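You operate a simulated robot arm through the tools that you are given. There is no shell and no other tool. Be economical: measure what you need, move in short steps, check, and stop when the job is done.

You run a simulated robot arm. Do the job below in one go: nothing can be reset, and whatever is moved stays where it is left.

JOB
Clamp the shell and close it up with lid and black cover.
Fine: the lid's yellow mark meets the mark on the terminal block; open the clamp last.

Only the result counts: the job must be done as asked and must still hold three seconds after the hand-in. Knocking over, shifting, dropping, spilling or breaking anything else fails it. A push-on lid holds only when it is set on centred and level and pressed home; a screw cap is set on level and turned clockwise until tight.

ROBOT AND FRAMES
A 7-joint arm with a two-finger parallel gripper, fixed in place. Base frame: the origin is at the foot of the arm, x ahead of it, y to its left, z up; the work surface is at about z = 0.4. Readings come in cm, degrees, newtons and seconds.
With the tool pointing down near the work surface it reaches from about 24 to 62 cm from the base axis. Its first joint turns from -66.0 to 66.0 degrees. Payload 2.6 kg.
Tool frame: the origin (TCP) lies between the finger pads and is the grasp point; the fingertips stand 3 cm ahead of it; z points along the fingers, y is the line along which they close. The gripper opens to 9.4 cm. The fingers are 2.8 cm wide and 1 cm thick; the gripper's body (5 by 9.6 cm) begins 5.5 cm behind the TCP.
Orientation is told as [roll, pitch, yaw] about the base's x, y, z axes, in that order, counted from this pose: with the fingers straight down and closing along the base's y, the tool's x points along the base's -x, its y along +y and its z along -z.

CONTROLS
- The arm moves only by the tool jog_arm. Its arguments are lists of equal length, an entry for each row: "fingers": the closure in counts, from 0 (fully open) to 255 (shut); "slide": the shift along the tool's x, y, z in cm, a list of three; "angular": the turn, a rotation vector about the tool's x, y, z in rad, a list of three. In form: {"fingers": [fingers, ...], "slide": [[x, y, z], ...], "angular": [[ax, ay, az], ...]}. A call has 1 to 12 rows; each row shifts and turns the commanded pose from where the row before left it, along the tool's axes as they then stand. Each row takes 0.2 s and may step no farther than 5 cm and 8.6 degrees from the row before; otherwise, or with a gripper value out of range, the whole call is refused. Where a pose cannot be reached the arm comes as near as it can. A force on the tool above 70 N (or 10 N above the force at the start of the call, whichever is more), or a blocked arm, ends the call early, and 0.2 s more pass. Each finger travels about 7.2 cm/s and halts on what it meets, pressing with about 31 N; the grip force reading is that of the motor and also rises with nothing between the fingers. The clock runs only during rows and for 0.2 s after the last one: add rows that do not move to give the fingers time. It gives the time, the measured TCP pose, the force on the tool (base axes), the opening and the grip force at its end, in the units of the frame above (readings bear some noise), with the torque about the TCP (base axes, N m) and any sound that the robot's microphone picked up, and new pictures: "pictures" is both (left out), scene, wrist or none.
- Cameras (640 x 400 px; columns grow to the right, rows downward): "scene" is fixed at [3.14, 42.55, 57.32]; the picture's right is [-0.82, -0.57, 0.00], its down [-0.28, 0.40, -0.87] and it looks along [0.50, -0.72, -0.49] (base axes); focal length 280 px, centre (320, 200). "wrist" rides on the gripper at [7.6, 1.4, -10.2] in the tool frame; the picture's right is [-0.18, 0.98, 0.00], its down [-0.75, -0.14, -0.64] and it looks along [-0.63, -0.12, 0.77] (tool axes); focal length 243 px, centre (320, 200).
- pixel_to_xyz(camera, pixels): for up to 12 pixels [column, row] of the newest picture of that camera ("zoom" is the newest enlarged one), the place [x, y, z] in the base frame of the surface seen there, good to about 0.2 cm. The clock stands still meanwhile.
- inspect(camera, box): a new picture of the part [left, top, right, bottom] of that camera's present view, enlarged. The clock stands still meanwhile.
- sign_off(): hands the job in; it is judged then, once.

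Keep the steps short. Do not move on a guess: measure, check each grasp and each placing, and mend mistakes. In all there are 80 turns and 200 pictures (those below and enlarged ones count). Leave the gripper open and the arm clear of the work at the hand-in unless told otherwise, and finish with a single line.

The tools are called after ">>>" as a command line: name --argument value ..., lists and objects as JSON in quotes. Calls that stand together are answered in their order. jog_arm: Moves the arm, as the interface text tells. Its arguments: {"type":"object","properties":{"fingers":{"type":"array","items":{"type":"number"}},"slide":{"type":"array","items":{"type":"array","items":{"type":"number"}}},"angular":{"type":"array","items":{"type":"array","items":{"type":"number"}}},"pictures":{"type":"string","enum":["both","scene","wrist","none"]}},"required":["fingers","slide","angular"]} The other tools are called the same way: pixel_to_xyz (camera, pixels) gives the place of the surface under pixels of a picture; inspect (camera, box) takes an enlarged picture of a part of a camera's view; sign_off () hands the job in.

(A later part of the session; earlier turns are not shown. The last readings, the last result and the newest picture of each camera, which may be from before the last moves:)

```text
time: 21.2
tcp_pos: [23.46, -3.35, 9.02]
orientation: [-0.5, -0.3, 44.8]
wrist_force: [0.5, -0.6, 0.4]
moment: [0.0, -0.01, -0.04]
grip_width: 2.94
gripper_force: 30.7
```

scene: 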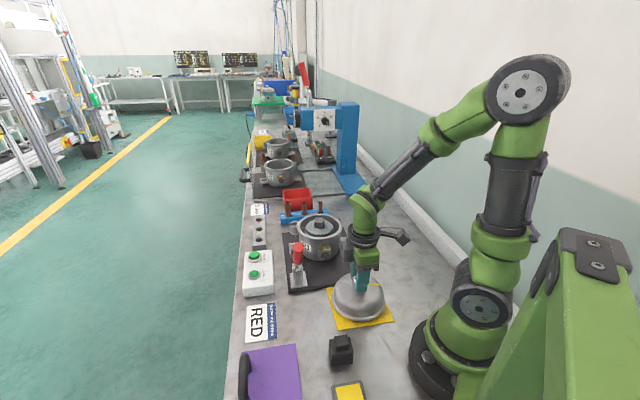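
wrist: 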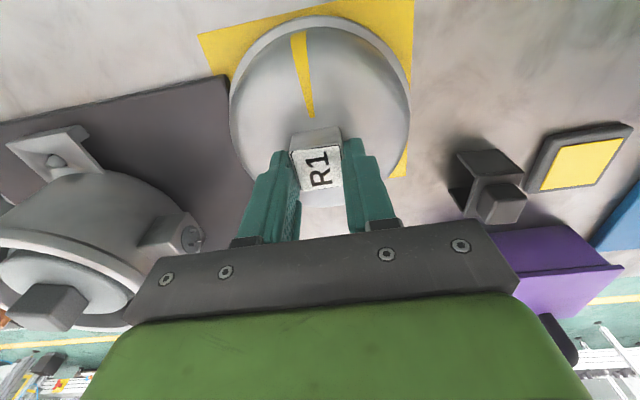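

Gripped at width 2.94. I lift straight up and check the hold.

>>> jog_arm --fingers '[255, 255, 255, 255, 255]' --slide '[[0, 0, -1], [0, 0, -3.5], [0, 0, -4.5], [0, 0, -4.5], [0, 0, 0]]' --angular '[[0, 0, 0], [0, 0, 0], [0, 0, 0], [0, 0, 0], [0, 0, 0]]'

>>> inspect --camera "wrist" --box '[220, 0, 420, 230]'

>>> inspect --camera "scene" --box '[310, 200, 420, 290]'

```text
time: 22.4
tcp_pos: [23.53, -3.7, 22.77]
orientation: [-0.4, -0.3, 45.0]
wrist_force: [-0.6, -1.2, -1.5]
moment: [-0.01, -0.04, 0.02]
grip_width: 2.97
gripper_force: 30.8
```

scene: 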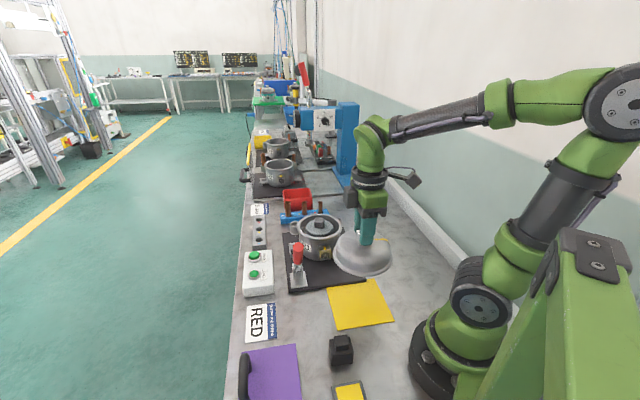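
wrist: 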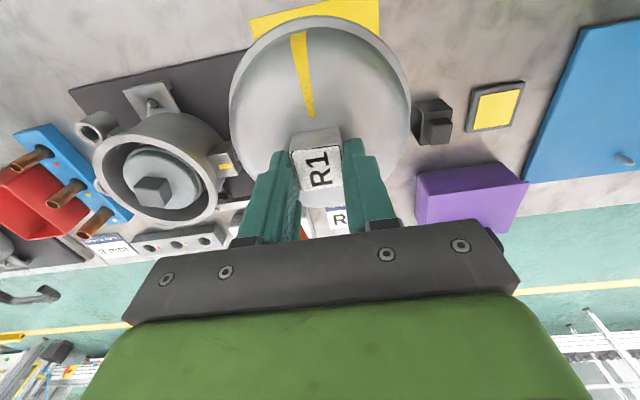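

```text
1.74 times, centred on (320, 115) of wrist
```

zoom: 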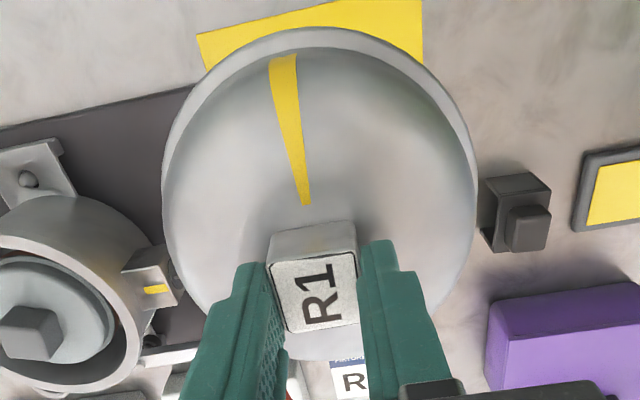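

```text
4.44 times, centred on (365, 245) of scene
```

zoom: 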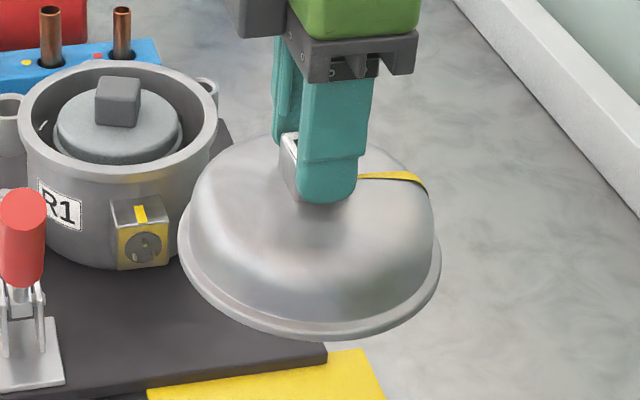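

The lid is held. I measure its rim for level and centre relative to the TCP.

>>> pixel_to_xyz --camera "zoom" --pixels '[[183, 245], [230, 308], [300, 334], [370, 325], [420, 287], [438, 248], [395, 178], [358, 177], [425, 187]]'

>>> pixel_to_xyz --camera "wrist" --pixels '[[232, 95], [408, 95], [318, 19], [270, 36], [370, 40], [296, 35], [310, 116], [256, 50]]'

```text
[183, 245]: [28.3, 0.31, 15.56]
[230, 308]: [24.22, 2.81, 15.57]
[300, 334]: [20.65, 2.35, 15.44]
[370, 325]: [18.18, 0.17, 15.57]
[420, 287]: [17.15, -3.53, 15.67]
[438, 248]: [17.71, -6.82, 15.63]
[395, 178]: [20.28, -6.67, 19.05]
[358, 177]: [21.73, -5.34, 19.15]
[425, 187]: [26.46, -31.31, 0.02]
```

```text
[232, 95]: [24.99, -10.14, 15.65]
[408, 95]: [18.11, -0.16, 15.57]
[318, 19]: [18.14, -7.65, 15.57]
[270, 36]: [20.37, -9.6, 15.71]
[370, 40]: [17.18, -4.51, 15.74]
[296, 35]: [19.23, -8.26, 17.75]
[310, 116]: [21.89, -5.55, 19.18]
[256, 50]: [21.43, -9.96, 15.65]
```

The lid is level at 15.6, its centre about 0.1 cm from the TCP, and its mark lies along tool +x. I turn the tool back to yaw -47 so the mark faces about 133.5°.

>>> jog_arm --fingers '[255, 255, 255, 255, 255, 255, 255, 255, 255, 255, 255, 255]' --slide '[[0, 0, 0], [0, 0, 0], [0, 0, 0], [0, 0, 0], [0, 0, 0], [0, 0, 0], [0, 0, 0], [0, 0, 0], [0, 0, 0], [0, 0, 0], [0, 0, 0], [0, 0, 0]]' --angular '[[0, 0, 0.1463], [0, 0, 0.1463], [0, 0, 0.1463], [0, 0, 0.1463], [0, 0, 0.1463], [0, 0, 0.1463], [0, 0, 0.1463], [0, 0, 0.1463], [0, 0, 0.1463], [0, 0, 0.1463], [0, 0, 0.1463], [0, 0, 0]]' --pictures "none"

```text
time: 25.1
tcp_pos: [23.41, -3.5, 22.49]
orientation: [0.3, -0.5, -47.3]
wrist_force: [0.9, 0.2, -2.3]
moment: [0.02, -0.01, -0.01]
grip_width: 2.92
gripper_force: 31.3
```

Now I move over the shell with the lid underside about 15 cm high, clearing the core knob.

>>> jog_arm --fingers '[255, 255, 255, 255, 255, 255, 255, 255]' --slide '[[-3.42, 1.11, -0.3], [-3.42, 1.11, -0.3], [-3.42, 1.11, -0.3], [-3.42, 1.11, -0.3], [-3.42, 1.11, 0], [-3.42, 1.11, 0], [0, 0, 0], [0, 0, 0]]' --angular '[[0, 0, 0], [0, 0, 0], [0, 0, 0], [0, 0, 0], [0, 0, 0], [0, 0, 0], [0, 0, 0], [0, 0, 0]]'

>>> inspect --camera "scene" --box '[265, 180, 375, 270]'

>>> inspect --camera "wrist" --box '[220, 0, 420, 230]'

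```text
time: 26.9
tcp_pos: [42.11, -14.31, 23.77]
orientation: [0.3, -0.5, -47.2]
wrist_force: [0.4, -0.3, -1.2]
moment: [0.02, 0.0, 0.02]
grip_width: 2.94
gripper_force: 31.1
```

scene: 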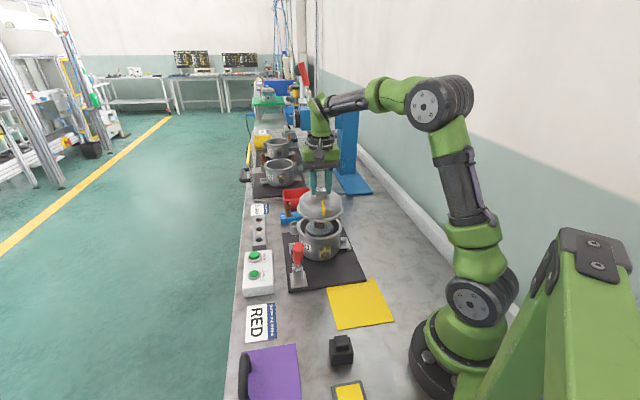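
wrist: 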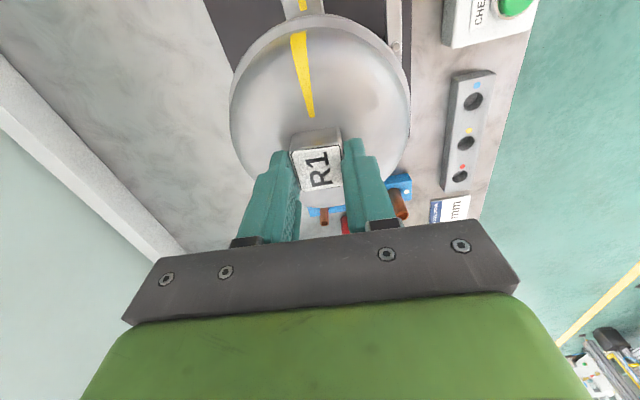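

```text
4.44 times, centred on (320, 225) of scene
```

zoom: 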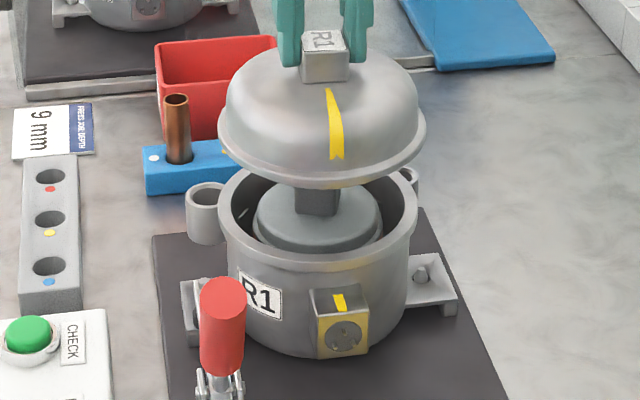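

```text
1.74 times, centred on (320, 115) of wrist
```

zoom: 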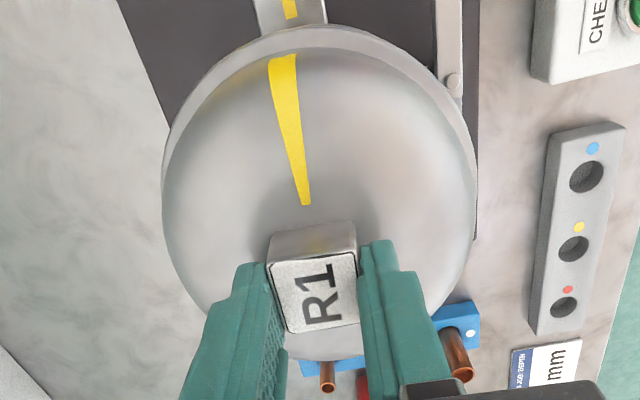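

The marks look nearly in line. I measure the lid rim, the shell rim and both marks.

>>> pixel_to_xyz --camera "zoom" --pixels '[[168, 160], [473, 165], [320, 30], [230, 63], [410, 68], [282, 65], [303, 195], [289, 8], [292, 17], [180, 270], [463, 265], [260, 15]]'

>>> inspect --camera "scene" --box '[280, 180, 360, 270]'

>>> pixel_to_xyz --camera "zoom" --pixels '[[210, 145], [240, 178], [290, 200], [340, 205], [390, 190], [425, 155], [215, 235], [250, 270], [300, 293], [350, 290], [398, 265], [342, 330]]'

```text
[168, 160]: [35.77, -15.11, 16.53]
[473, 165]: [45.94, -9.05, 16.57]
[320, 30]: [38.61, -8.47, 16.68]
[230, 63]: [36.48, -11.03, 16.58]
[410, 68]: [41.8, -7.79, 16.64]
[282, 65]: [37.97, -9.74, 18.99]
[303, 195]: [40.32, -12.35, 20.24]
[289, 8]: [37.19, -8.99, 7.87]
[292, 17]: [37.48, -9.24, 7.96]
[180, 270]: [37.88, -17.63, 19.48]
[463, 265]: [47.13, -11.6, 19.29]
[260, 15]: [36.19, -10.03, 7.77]
```

```text
4.44 times, centred on (320, 225) of scene
```

zoom: 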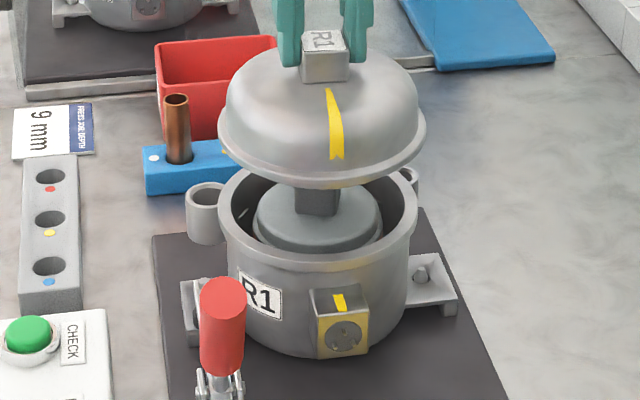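

```text
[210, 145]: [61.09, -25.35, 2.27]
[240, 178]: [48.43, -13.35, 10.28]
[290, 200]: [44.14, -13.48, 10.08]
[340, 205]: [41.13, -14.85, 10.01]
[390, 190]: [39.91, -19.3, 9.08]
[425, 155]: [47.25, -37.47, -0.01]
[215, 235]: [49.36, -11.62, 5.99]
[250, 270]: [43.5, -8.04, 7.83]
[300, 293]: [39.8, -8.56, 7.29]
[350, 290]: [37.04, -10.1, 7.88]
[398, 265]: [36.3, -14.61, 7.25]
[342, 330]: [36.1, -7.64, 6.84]
```

Those pixels missed the rims, so I repeat with better ones.

>>> pixel_to_xyz --camera "zoom" --pixels '[[222, 140], [260, 176], [315, 188], [375, 178], [422, 145], [224, 220], [255, 248], [318, 266], [380, 250], [414, 220], [337, 295], [343, 309]]'

>>> pixel_to_xyz --camera "zoom" --pixels '[[337, 157], [334, 125], [329, 92], [244, 240], [290, 261], [350, 263], [400, 238], [232, 228], [300, 186], [350, 186]]'

```text
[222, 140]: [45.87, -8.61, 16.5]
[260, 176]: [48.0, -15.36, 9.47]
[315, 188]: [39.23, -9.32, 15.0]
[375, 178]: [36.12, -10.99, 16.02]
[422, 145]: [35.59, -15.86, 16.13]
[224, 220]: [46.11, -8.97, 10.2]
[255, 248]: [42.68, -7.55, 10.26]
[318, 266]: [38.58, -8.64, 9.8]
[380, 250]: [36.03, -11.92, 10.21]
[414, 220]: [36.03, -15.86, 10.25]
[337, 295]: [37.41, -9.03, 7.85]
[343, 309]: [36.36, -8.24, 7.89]
```

```text
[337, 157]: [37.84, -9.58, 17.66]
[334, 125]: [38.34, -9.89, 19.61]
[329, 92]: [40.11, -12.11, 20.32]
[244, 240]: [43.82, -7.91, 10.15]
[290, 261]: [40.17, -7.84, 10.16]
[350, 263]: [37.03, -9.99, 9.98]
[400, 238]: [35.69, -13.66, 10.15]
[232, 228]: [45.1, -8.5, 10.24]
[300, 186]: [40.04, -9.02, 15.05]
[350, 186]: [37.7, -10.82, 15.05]
```

Shell centre is about (42.1, -14.03) with its mark at 134°. The lid centre is about (42.1, -14.2) with its mark at 132.8°. I correct by 0.17 cm and 1.1°, level the tool, and lower to just above the rim.

>>> jog_arm --fingers '[255, 255, 255, 255, 255]' --slide '[[0.125, 0.115, 0], [0, 0, 0], [0, 0, 1.6], [0, 0, 1.6], [0, 0, 0]]' --angular '[[0.01, 0.002, -0.019], [0, 0, 0], [0, 0, 0], [0, 0, 0], [0, 0, 0]]' --pictures "both"

>>> inspect --camera "scene" --box '[290, 200, 350, 260]'

```text
time: 28.1
tcp_pos: [42.28, -13.9, 20.91]
orientation: [-0.2, -0.2, -46.2]
wrist_force: [-0.3, -1.0, -1.3]
moment: [0.06, 0.0, 0.06]
grip_width: 2.95
gripper_force: 31.3
```

scene: 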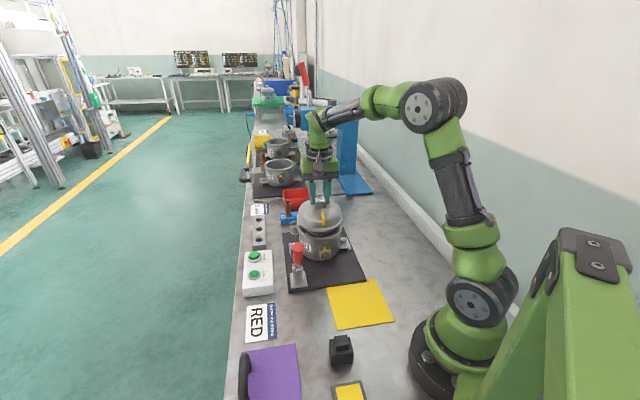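
wrist: 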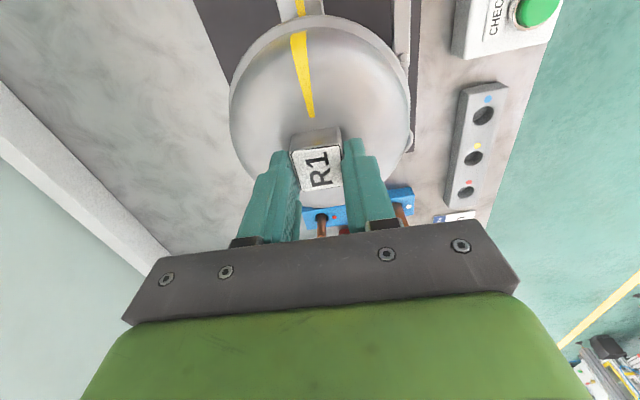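

```text
6.67 times, centred on (320, 230) of scene
```

zoom: 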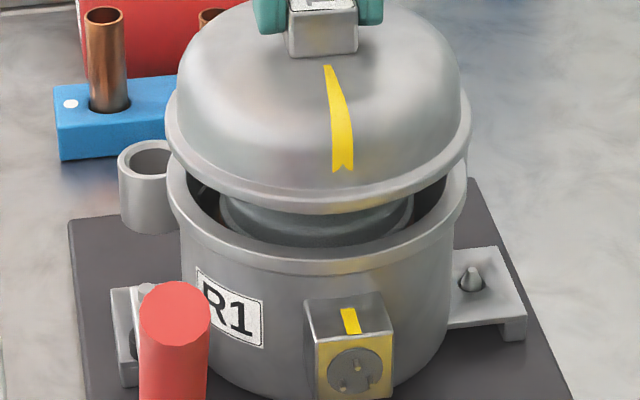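

>>> pixel_to_xyz --camera "zoom" --pixels '[[169, 140], [205, 187], [260, 207], [318, 211], [380, 206], [435, 182], [468, 138], [171, 192], [210, 240], [315, 270], [420, 242], [463, 192]]'

>>> pixel_to_xyz --camera "wrist" --pixels '[[231, 95], [408, 95], [318, 18], [270, 34], [370, 38], [295, 38], [310, 116], [300, 8], [240, 60], [400, 65], [301, 13]]'

```text
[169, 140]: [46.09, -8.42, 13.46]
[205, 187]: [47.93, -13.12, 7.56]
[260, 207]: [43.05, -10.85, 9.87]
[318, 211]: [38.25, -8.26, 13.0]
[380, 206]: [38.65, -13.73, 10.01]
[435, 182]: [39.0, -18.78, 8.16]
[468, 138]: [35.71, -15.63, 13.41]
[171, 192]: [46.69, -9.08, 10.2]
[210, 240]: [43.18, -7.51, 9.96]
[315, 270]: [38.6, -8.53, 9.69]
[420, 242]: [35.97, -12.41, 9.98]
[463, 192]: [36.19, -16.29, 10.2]
```

```text
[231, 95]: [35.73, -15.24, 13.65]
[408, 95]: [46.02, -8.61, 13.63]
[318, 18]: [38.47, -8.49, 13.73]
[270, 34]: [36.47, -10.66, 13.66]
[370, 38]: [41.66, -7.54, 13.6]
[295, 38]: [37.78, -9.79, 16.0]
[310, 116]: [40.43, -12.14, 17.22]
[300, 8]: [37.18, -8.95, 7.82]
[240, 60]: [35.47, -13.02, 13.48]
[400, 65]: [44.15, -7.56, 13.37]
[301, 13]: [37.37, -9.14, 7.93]
```

Alignment is within about 0.1 cm and 1°. I make a fine correction and then lower in small steps until contact.

>>> jog_arm --fingers '[255, 255, 255, 255, 255]' --slide '[[-0.04, -0.076, 0], [0, 0, 0.6], [0, 0, 0.6], [0, 0, 0.4], [0, 0, 0]]' --angular '[[0, 0, 0.009], [0, 0, 0], [0, 0, 0], [0, 0, 0], [0, 0, 0]]' --pictures "scene"

>>> inspect --camera "scene" --box '[290, 200, 350, 260]'

```text
time: 29.2
tcp_pos: [42.1, -13.97, 19.17]
orientation: [-0.3, -0.2, -46.7]
wrist_force: [0.5, 0.0, -1.7]
moment: [0.0, -0.01, -0.01]
grip_width: 2.96
gripper_force: 30.8
```

scene: 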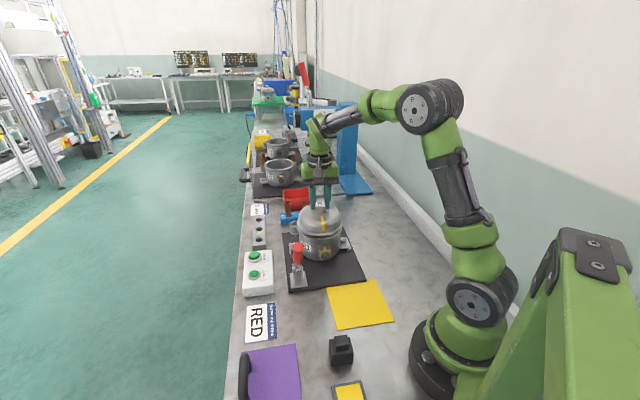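

```text
6.67 times, centred on (320, 230) of scene
```

zoom: 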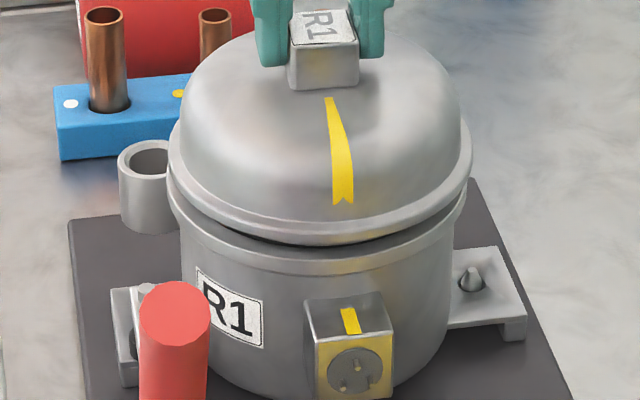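

There is still a gap of about 0.8 cm and no contact. I lower further in 0.25 cm steps.

>>> jog_arm --fingers '[255, 255, 255, 255]' --slide '[[0, 0, 0.3], [0, 0, 0.25], [0, 0, 0.25], [0, 0, 0]]' --angular '[[0, 0, 0], [0, 0, 0], [0, 0, 0], [0, 0, 0]]' --pictures "scene"

>>> inspect --camera "scene" --box '[290, 200, 350, 260]'

```text
time: 30.2
tcp_pos: [42.2, -13.93, 18.5]
orientation: [0.0, -0.4, -46.6]
wrist_force: [7.6, 0.1, 20.6]
moment: [-0.16, 0.59, -0.11]
grip_width: 3.0
gripper_force: 30.2
```

scene: 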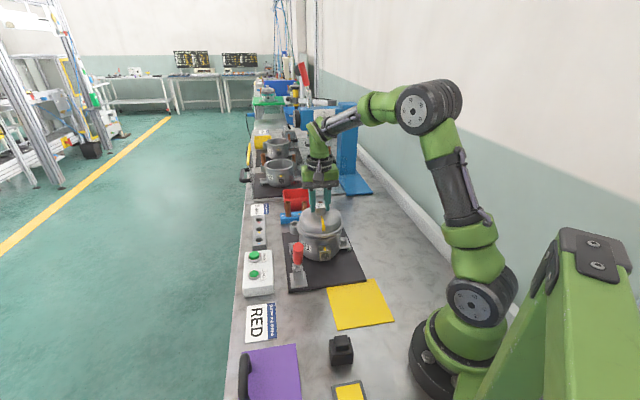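

```text
6.67 times, centred on (320, 230) of scene
```

zoom: 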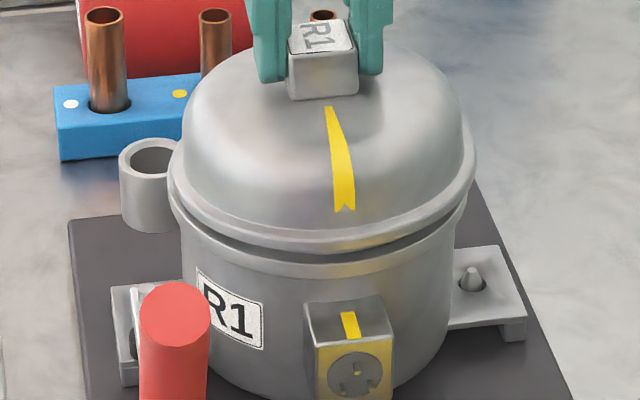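

Contact at the -x edge: 20 N, side force +x and a pitch moment. The lid is a little too far toward -x. I lift 0.4 cm, shift 0.2 cm to +x, and lower again.

>>> jog_arm --fingers '[255, 255, 255, 255, 255, 255]' --slide '[[0, 0, -0.6], [-0.115, 0.167, 0], [0, 0, 0], [0, 0, 0.3], [0, 0, 0.3], [0, 0, 0.1]]' --angular '[[0, 0, 0], [0, 0, 0], [0, 0, 0], [0, 0, 0], [0, 0, 0], [0, 0, 0]]' --pictures "scene"

>>> inspect --camera "scene" --box '[290, 200, 350, 260]'

```text
time: 31.6
tcp_pos: [42.51, -14.01, 18.33]
orientation: [-0.3, -0.6, -46.8]
wrist_force: [-3.4, -5.9, 19.1]
moment: [0.67, 0.06, 0.12]
grip_width: 2.98
gripper_force: 31.3
```

scene: 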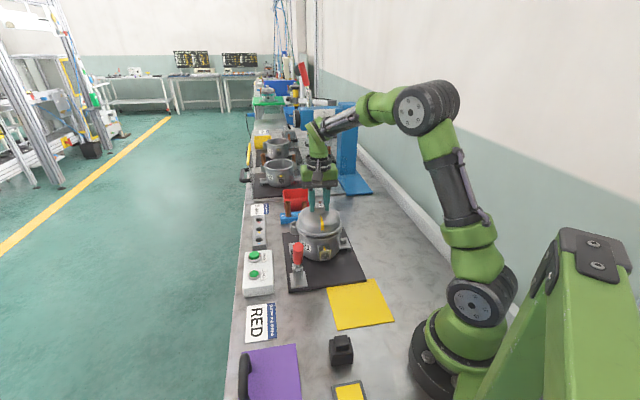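

```text
6.67 times, centred on (320, 230) of scene
```

zoom: 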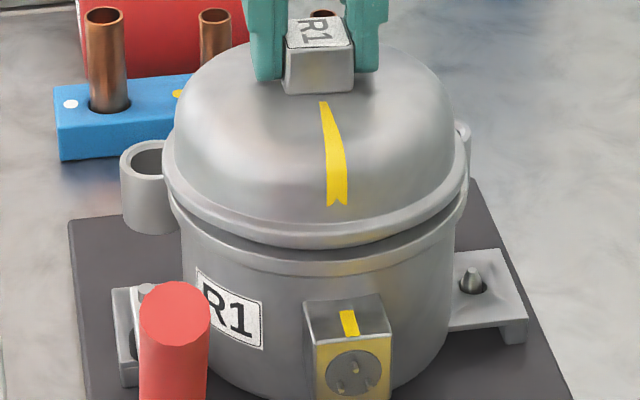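

Now the contact is at the +y side, with the force asking for -x, -y. I back off, shift by (-0.12, -0.15) and lower again.

>>> jog_arm --fingers '[255, 255, 255, 255, 255, 255]' --slide '[[0, 0, -0.6], [-0.028, -0.19, 0], [0, 0, 0], [0, 0, 0.3], [0, 0, 0.3], [0, 0, 0.1]]' --angular '[[0, 0.004, 0], [0, 0, 0], [0, 0, 0], [0, 0, 0], [0, 0, 0], [0, 0, 0]]' --pictures "scene"

>>> inspect --camera "scene" --box '[290, 200, 350, 260]'

```text
time: 33.0
tcp_pos: [42.39, -14.13, 18.42]
orientation: [-0.2, -0.3, -46.7]
wrist_force: [-0.5, 0.0, 17.0]
moment: [0.51, 0.45, -0.01]
grip_width: 2.95
gripper_force: 31.4
```

scene: 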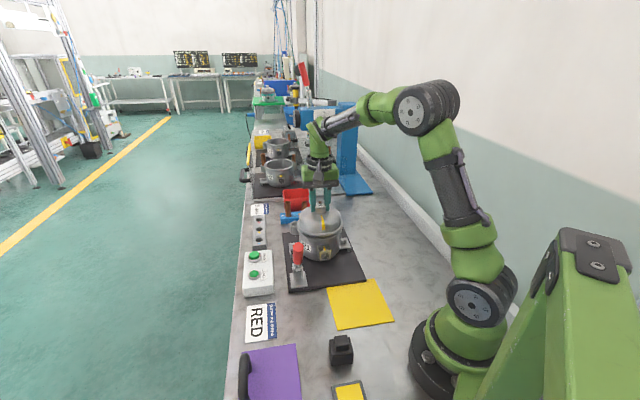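

```text
6.67 times, centred on (320, 230) of scene
```

zoom: 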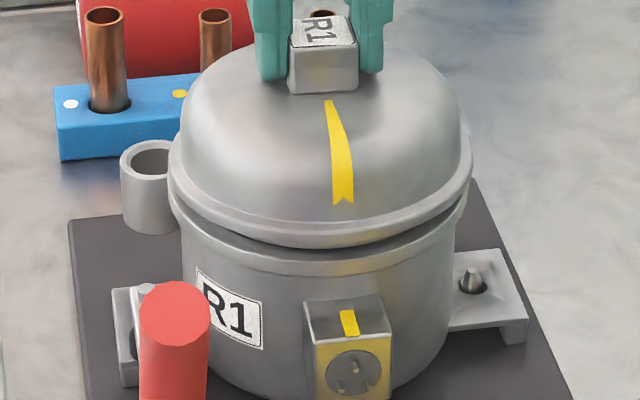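

The contact is now toward the block side (moments +0.51, +0.45), so the lid must go back along -tool x by about 0.15. I try that.

>>> jog_arm --fingers '[255, 255, 255, 255, 255, 255]' --slide '[[0, 0, -0.5], [-0.17, 0, 0], [0, 0, 0], [0, 0, 0.3], [0, 0, 0.3], [0, 0, 0.1]]' --angular '[[0, 0, 0], [0, 0, 0], [0, 0, 0], [0, 0, 0], [0, 0, 0], [0, 0, 0]]' --pictures "scene"

>>> inspect --camera "scene" --box '[290, 200, 350, 260]'

```text
time: 34.5
tcp_pos: [42.57, -14.24, 18.07]
orientation: [-0.2, -0.3, -46.7]
wrist_force: [4.0, 2.4, 17.7]
moment: [0.12, 0.82, -0.17]
grip_width: 2.95
gripper_force: 30.7
```

scene: 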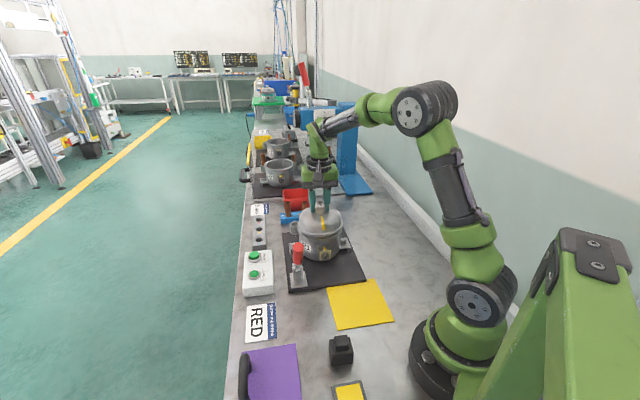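

```text
6.67 times, centred on (320, 230) of scene
```

zoom: 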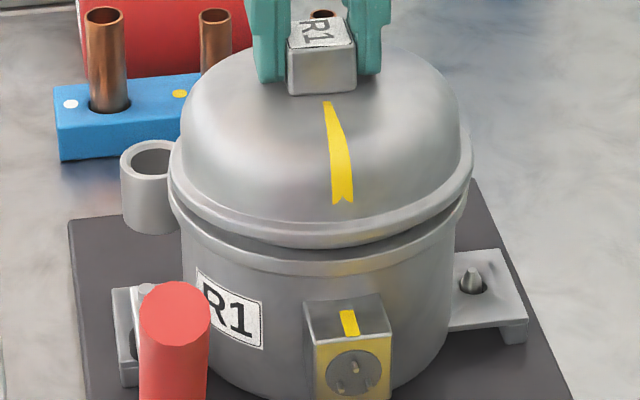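

It went in deeper (18.07). Now the push is toward +x, +y. I ease 0.11 along tool y and press a bit further.

>>> jog_arm --fingers '[255, 255, 255, 255, 255, 255]' --slide '[[0, 0, -0.2], [-0.04, 0.12, 0], [0, 0, 0], [0, 0, 0.25], [0, 0, 0.2], [0, 0, 0.1]]' --angular '[[0, 0, 0], [0, 0, 0], [0, 0, 0], [0, 0, 0], [0, 0, 0], [0, 0, 0]]' --pictures "scene"

>>> inspect --camera "scene" --box '[290, 200, 350, 260]'

```text
time: 35.9
tcp_pos: [42.52, -14.18, 18.05]
orientation: [0.1, -0.4, -46.9]
wrist_force: [-15.4, 4.1, 55.9]
moment: [-0.24, 2.57, -0.25]
grip_width: 2.99
gripper_force: 31.2
```

scene: 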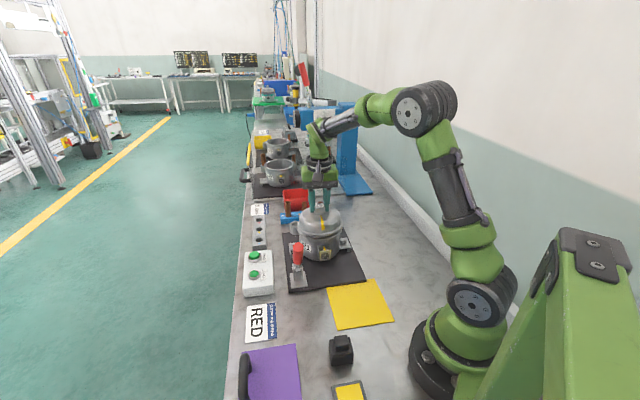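

```text
6.67 times, centred on (320, 230) of scene
```

zoom: 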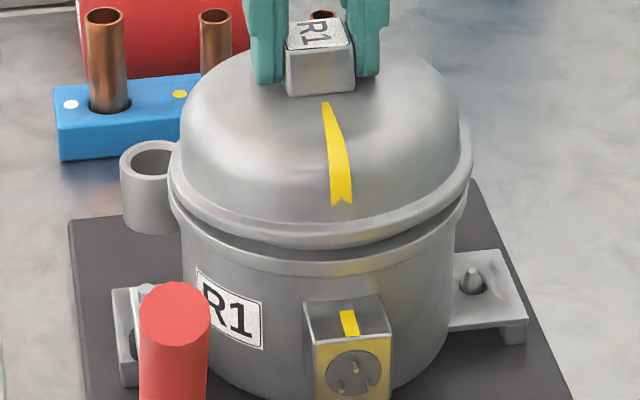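

56 N now at z = 18.05. I measure the lid flange height and the gap around it.

>>> pixel_to_xyz --camera "zoom" --pixels '[[172, 185], [195, 205], [250, 235], [315, 244], [380, 235], [440, 205], [470, 165], [315, 255], [315, 266], [210, 235], [430, 232], [322, 22]]'

>>> inspect --camera "wrist" --box '[220, 0, 420, 230]'

>>> pixel_to_xyz --camera "zoom" --pixels '[[170, 155], [470, 160], [320, 32], [230, 66], [410, 70], [282, 68], [303, 195], [289, 8], [289, 14], [164, 190]]'

```text
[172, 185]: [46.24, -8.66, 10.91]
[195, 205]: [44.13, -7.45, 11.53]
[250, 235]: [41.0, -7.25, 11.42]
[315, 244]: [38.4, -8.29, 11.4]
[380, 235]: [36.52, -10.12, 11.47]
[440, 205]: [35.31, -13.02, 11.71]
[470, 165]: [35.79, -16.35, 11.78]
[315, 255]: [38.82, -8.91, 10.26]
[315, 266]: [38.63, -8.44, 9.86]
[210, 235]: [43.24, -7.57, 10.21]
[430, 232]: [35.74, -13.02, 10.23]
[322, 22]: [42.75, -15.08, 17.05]
```

```text
1.74 times, centred on (320, 115) of wrist
```

zoom: 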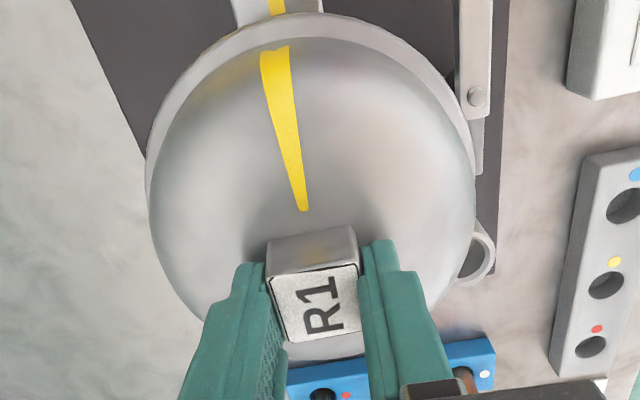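

```text
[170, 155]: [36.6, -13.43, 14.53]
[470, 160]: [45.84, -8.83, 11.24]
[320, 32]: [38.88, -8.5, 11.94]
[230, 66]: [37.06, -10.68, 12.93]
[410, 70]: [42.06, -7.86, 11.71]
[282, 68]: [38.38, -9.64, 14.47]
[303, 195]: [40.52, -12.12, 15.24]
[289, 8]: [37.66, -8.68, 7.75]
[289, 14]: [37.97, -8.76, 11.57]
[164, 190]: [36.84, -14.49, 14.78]
```

The lid is tilted: low at the +x, +y side (11.24) and high toward -x (about 11.9). I lift clear and check whether it is still level in the grip.

>>> jog_arm --fingers '[255, 255, 255, 255]' --slide '[[0, 0, -0.5], [0, 0, -0.6], [0, 0, -0.4], [0, 0, 0]]' --angular '[[0, 0, 0], [0, 0, 0], [0, 0, 0], [0, 0, 0]]'

>>> inspect --camera "scene" --box '[290, 200, 350, 260]'

>>> pixel_to_xyz --camera "zoom" --pixels '[[170, 150], [200, 175], [250, 200], [315, 210], [380, 203], [440, 175], [470, 140]]'

>>> pixel_to_xyz --camera "wrist" --pixels '[[231, 95], [408, 95], [318, 18], [270, 34], [370, 38], [300, 45], [310, 110], [240, 62], [398, 62]]'

```text
time: 36.9
tcp_pos: [42.44, -14.21, 19.01]
orientation: [-0.3, 0.0, -46.7]
wrist_force: [-0.2, 0.0, -1.5]
moment: [-0.01, -0.03, -0.01]
grip_width: 2.96
gripper_force: 31.0
```

scene: 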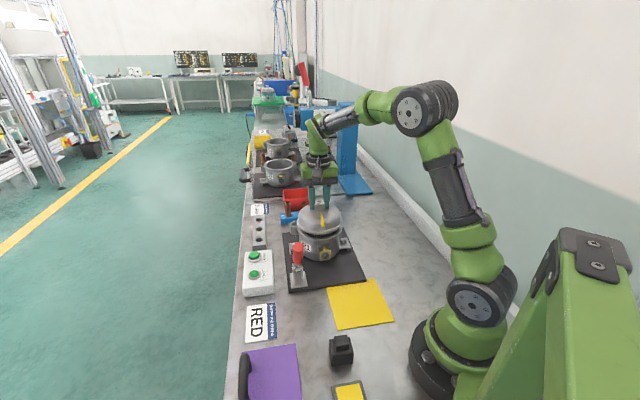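
wrist: 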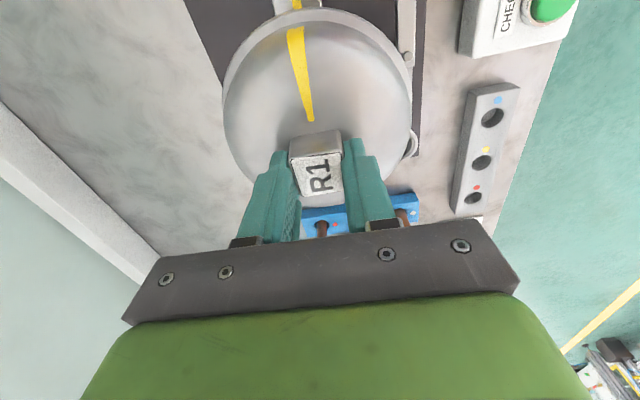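

```text
6.67 times, centred on (320, 230) of scene
```

zoom: 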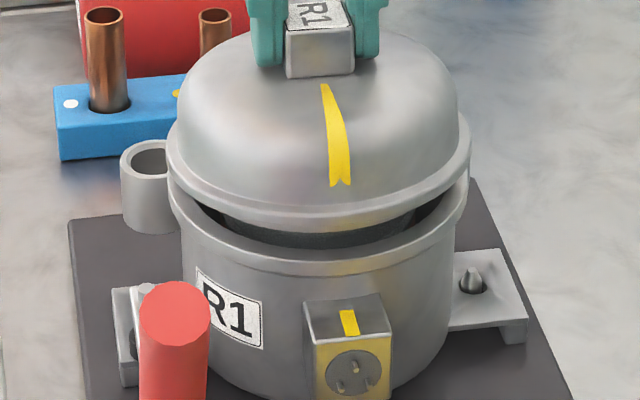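

```text
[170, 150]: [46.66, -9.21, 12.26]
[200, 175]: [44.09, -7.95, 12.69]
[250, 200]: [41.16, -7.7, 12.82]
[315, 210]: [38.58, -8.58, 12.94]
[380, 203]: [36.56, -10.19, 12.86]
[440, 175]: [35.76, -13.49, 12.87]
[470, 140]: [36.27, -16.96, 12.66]
```

```text
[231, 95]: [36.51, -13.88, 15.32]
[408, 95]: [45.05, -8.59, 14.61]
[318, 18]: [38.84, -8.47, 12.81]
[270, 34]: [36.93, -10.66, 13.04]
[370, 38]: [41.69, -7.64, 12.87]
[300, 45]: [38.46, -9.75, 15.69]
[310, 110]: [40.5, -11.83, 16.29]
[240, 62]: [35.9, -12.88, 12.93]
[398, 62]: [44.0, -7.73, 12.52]
```

In the grip the lid has pitched about 4.7° (block side high) and slid slightly, so I level it by tilting the tool about its y. I shift +0.5 along x to hold the flange centre in place and raise a little first.

>>> jog_arm --fingers '[255, 255, 255]' --slide '[[0.5, 0, -0.5], [0, 0, 0], [0, 0, 0]]' --angular '[[0, 0, 0], [0.005, -0.08, 0], [0, 0, 0]]' --pictures "both"

>>> inspect --camera "scene" --box '[290, 200, 350, 260]'

```text
time: 37.6
tcp_pos: [42.09, -13.8, 19.52]
orientation: [-0.6, -4.6, -46.7]
wrist_force: [0.6, -0.3, -2.1]
moment: [-0.01, -0.02, 0.01]
grip_width: 2.94
gripper_force: 31.1
```

scene: 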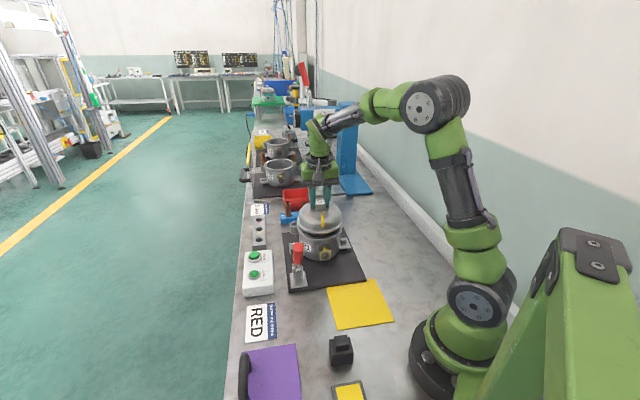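
wrist: 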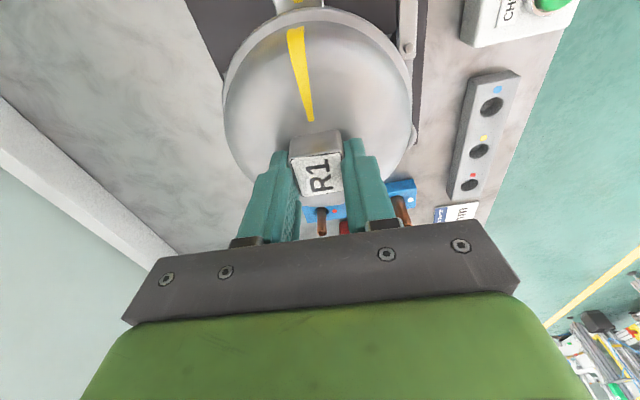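

```text
6.67 times, centred on (320, 230) of scene
```

zoom: 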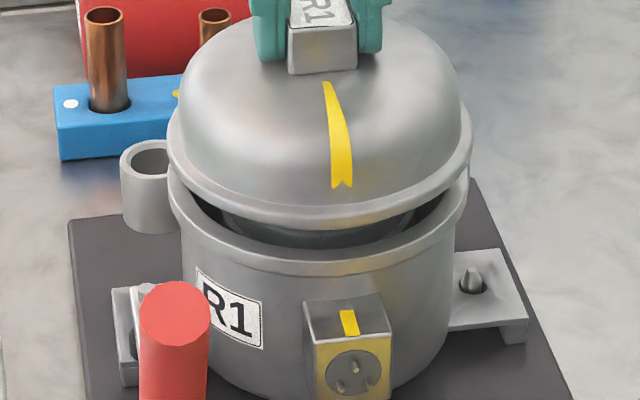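

>>> pixel_to_xyz --camera "zoom" --pixels '[[171, 140], [200, 175], [250, 203], [318, 213], [380, 205], [440, 175], [469, 135], [172, 195], [210, 240], [315, 269], [425, 238], [463, 195]]'

>>> pixel_to_xyz --camera "wrist" --pixels '[[226, 95], [410, 85], [312, 12], [265, 30], [370, 33], [295, 30], [310, 115], [236, 62], [398, 58], [298, 3]]'

```text
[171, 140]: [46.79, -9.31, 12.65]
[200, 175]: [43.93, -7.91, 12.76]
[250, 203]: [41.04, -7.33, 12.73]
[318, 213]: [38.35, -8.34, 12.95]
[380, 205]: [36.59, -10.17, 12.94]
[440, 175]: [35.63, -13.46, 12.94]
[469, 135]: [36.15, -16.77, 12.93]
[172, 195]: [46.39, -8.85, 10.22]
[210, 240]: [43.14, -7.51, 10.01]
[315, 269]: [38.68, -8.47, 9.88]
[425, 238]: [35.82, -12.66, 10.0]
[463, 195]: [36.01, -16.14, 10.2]
```

```text
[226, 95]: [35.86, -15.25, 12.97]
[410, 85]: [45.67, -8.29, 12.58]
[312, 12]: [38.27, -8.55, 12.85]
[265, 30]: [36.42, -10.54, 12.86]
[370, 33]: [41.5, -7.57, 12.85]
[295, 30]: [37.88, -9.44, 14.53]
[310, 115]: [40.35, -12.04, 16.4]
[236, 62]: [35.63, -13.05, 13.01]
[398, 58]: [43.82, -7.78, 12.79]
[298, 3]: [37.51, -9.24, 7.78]
```

The lid is level to about 1.5° and within 0.15 cm of centre. I make a final trim, then lower gently.

>>> jog_arm --fingers '[255, 255, 255, 255, 255, 255]' --slide '[[-0.06, -0.08, 0], [0, 0, 0], [0, 0, 0.4], [0, 0, 0.4], [0, 0, 0.3], [0, 0, 0]]' --angular '[[-0.023, -0.012, 0], [0, 0, 0], [0, 0, 0], [0, 0, 0], [0, 0, 0], [0, 0, 0]]' --pictures "scene"

>>> inspect --camera "scene" --box '[290, 200, 350, 260]'

```text
time: 39.0
tcp_pos: [42.3, -13.94, 18.44]
orientation: [0.7, -5.3, -46.8]
wrist_force: [-0.3, -0.1, -1.7]
moment: [0.02, 0.02, 0.02]
grip_width: 2.97
gripper_force: 31.0
```

scene: 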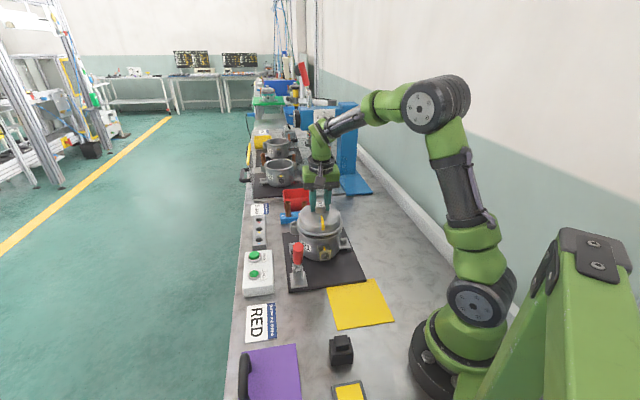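

```text
6.67 times, centred on (320, 230) of scene
```

zoom: 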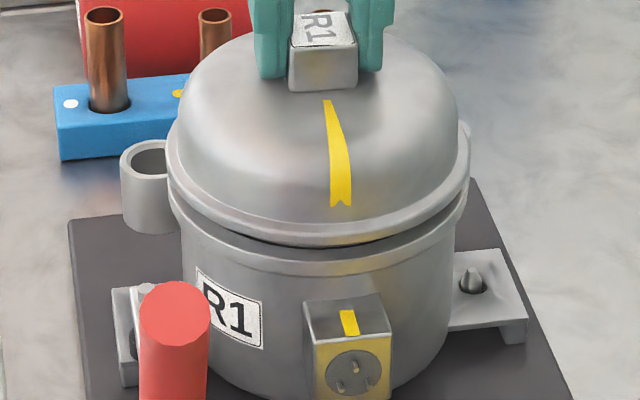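

No contact yet, and the lid edges at columns 168/470 match the shell's. I lower in 0.2 cm steps.

>>> jog_arm --fingers '[255, 255, 255, 255]' --slide '[[0, 0, 0.2], [0, 0, 0.2], [0, 0, 0.2], [0, 0, 0]]' --angular '[[0, 0, 0], [0, 0, 0], [0, 0, 0], [0, 0, 0]]' --pictures "scene"

>>> inspect --camera "scene" --box '[290, 200, 350, 260]'

```text
time: 40.0
tcp_pos: [42.33, -13.96, 17.96]
orientation: [0.9, -5.3, -46.7]
wrist_force: [-0.2, -0.3, -1.0]
moment: [-0.01, -0.01, -0.03]
grip_width: 2.93
gripper_force: 31.2
```

scene: 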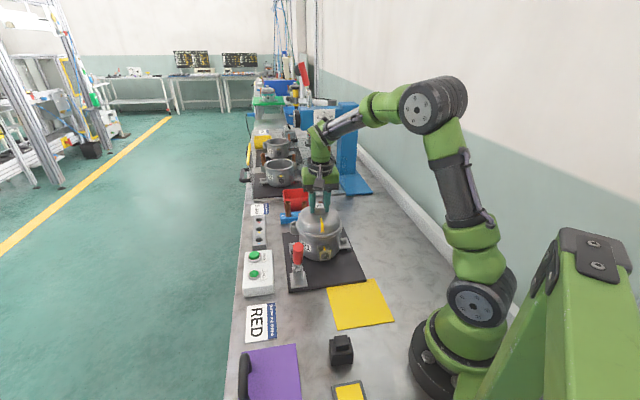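

```text
6.67 times, centred on (320, 230) of scene
```

zoom: 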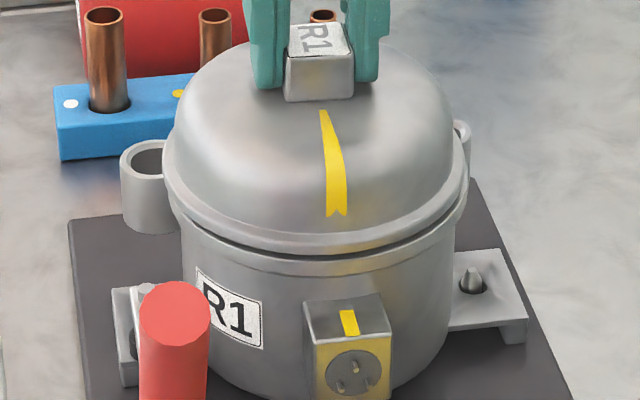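

Gap shrinking with no force, and the lid is slightly left in the picture (162/466 against 167/467). I trim -0.1 along y and continue.

>>> jog_arm --fingers '[255, 255, 255, 255]' --slide '[[0, -0.1, 0], [0, 0, 0.2], [0, 0, 0.15], [0, 0, 0]]' --angular '[[0, 0, 0], [0, 0, 0], [0, 0, 0], [0, 0, 0]]' --pictures "scene"

>>> inspect --camera "scene" --box '[290, 200, 350, 260]'

```text
time: 41.0
tcp_pos: [42.2, -14.09, 17.52]
orientation: [0.8, -5.4, -46.6]
wrist_force: [-2.0, 0.8, 5.6]
moment: [-0.06, 0.57, -0.1]
grip_width: 2.95
gripper_force: 30.9
```

scene: 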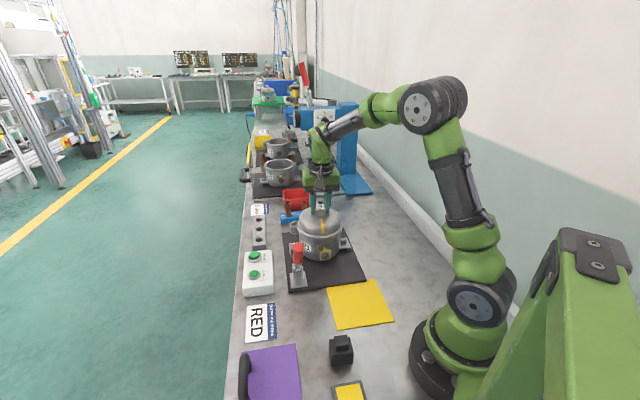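

```text
6.67 times, centred on (320, 230) of scene
```

zoom: 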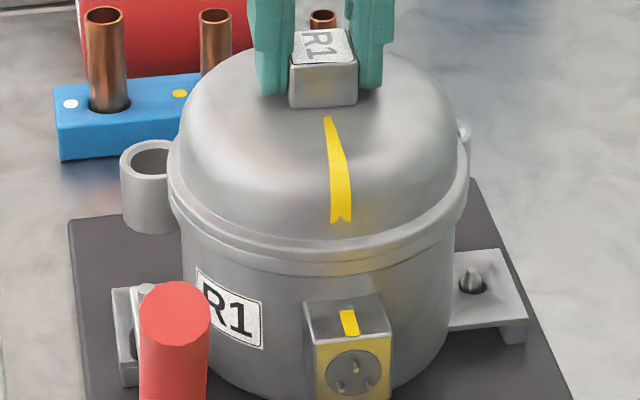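

The lip is nearly home. I release, rise, straighten the tool, and look at how the lid sits before pressing.

>>> jog_arm --fingers '[120, 120, 120, 120, 120, 255, 255, 255]' --slide '[[0, 0, 0], [0, 0, 0], [0, 0, -2], [0, 0, -3], [0, 0, 0], [0, 0, 0], [0, 0, 0], [0, 0, 0]]' --angular '[[0, 0, 0], [0, 0, 0], [0, 0, 0], [0, 0, 0], [0.0175, 0.09, 0], [0, 0, 0], [0, 0, 0], [0, 0, 0]]'

>>> inspect --camera "scene" --box '[290, 200, 350, 260]'

```text
time: 42.9
tcp_pos: [41.82, -13.67, 22.58]
orientation: [-0.2, -0.1, -46.7]
wrist_force: [0.1, -0.9, 0.4]
moment: [0.03, 0.01, 0.0]
grip_width: 0.02
gripper_force: 30.9
```

scene: 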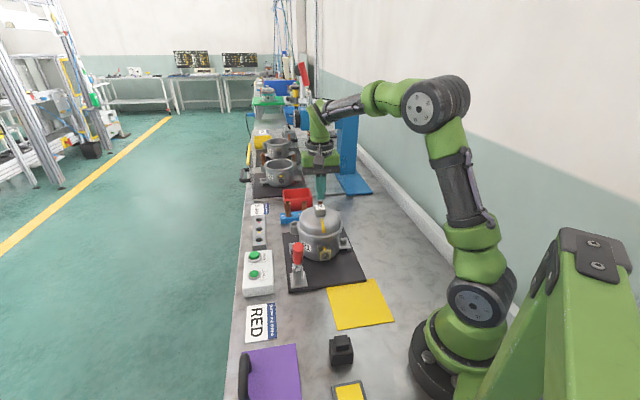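
wrist: 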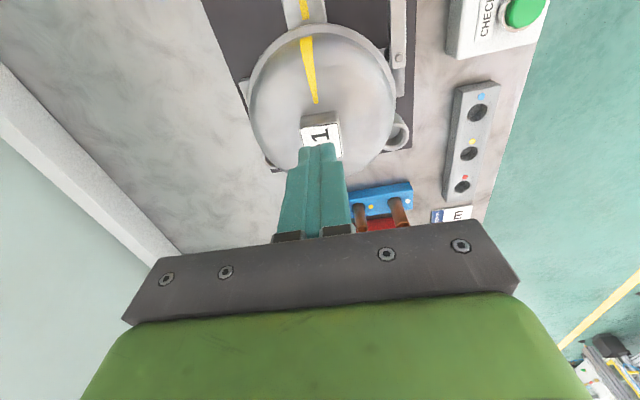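

```text
6.67 times, centred on (320, 230) of scene
```

zoom: 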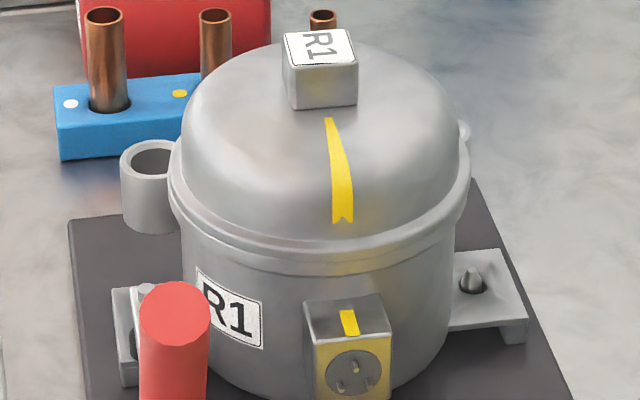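

The lid sits well. I measure the knob top, flange and marks.

>>> pixel_to_xyz --camera "zoom" --pixels '[[290, 35], [345, 30], [357, 68], [285, 70], [320, 50], [171, 170], [250, 235], [318, 246], [380, 237], [467, 165], [343, 215], [329, 122]]'

>>> pixel_to_xyz --camera "zoom" --pixels '[[337, 180], [340, 200], [345, 312], [352, 332], [348, 322]]'

```text
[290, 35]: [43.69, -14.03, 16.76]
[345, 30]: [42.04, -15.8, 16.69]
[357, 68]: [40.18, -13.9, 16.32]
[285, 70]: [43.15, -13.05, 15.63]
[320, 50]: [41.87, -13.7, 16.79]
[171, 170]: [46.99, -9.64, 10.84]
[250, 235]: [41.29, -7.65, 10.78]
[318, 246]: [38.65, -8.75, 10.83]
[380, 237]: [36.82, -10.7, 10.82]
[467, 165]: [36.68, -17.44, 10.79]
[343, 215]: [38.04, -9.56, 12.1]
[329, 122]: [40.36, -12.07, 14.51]
```

```text
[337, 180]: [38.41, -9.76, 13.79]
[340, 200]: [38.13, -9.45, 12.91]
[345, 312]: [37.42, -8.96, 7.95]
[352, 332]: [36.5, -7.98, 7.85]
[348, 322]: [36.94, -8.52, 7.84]
```

Level at 10.8 all round, the marks agree within about 2°, and the knob top is at (42.0, -14.0, 16.75). Now I press down on the knob with closed fingers.

>>> jog_arm --fingers '[255, 255, 255, 255, 255, 255]' --slide '[[-0.38, -0.08, 0], [0, 0, 1.3], [0, 0, 1.2], [0, 0, 0.3], [0, 0, 0.3], [0, 0, 0.2]]' --angular '[[0, 0, 0], [0, 0, 0], [0, 0, 0], [0, 0, 0], [0, 0, 0], [0, 0, 0]]' --pictures "none"

```text
time: 44.2
tcp_pos: [42.12, -14.12, 19.74]
orientation: [0.0, -0.4, -46.8]
wrist_force: [-16.8, 4.8, 50.6]
moment: [0.58, 0.96, 0.14]
grip_width: 0.0
gripper_force: 31.6
```

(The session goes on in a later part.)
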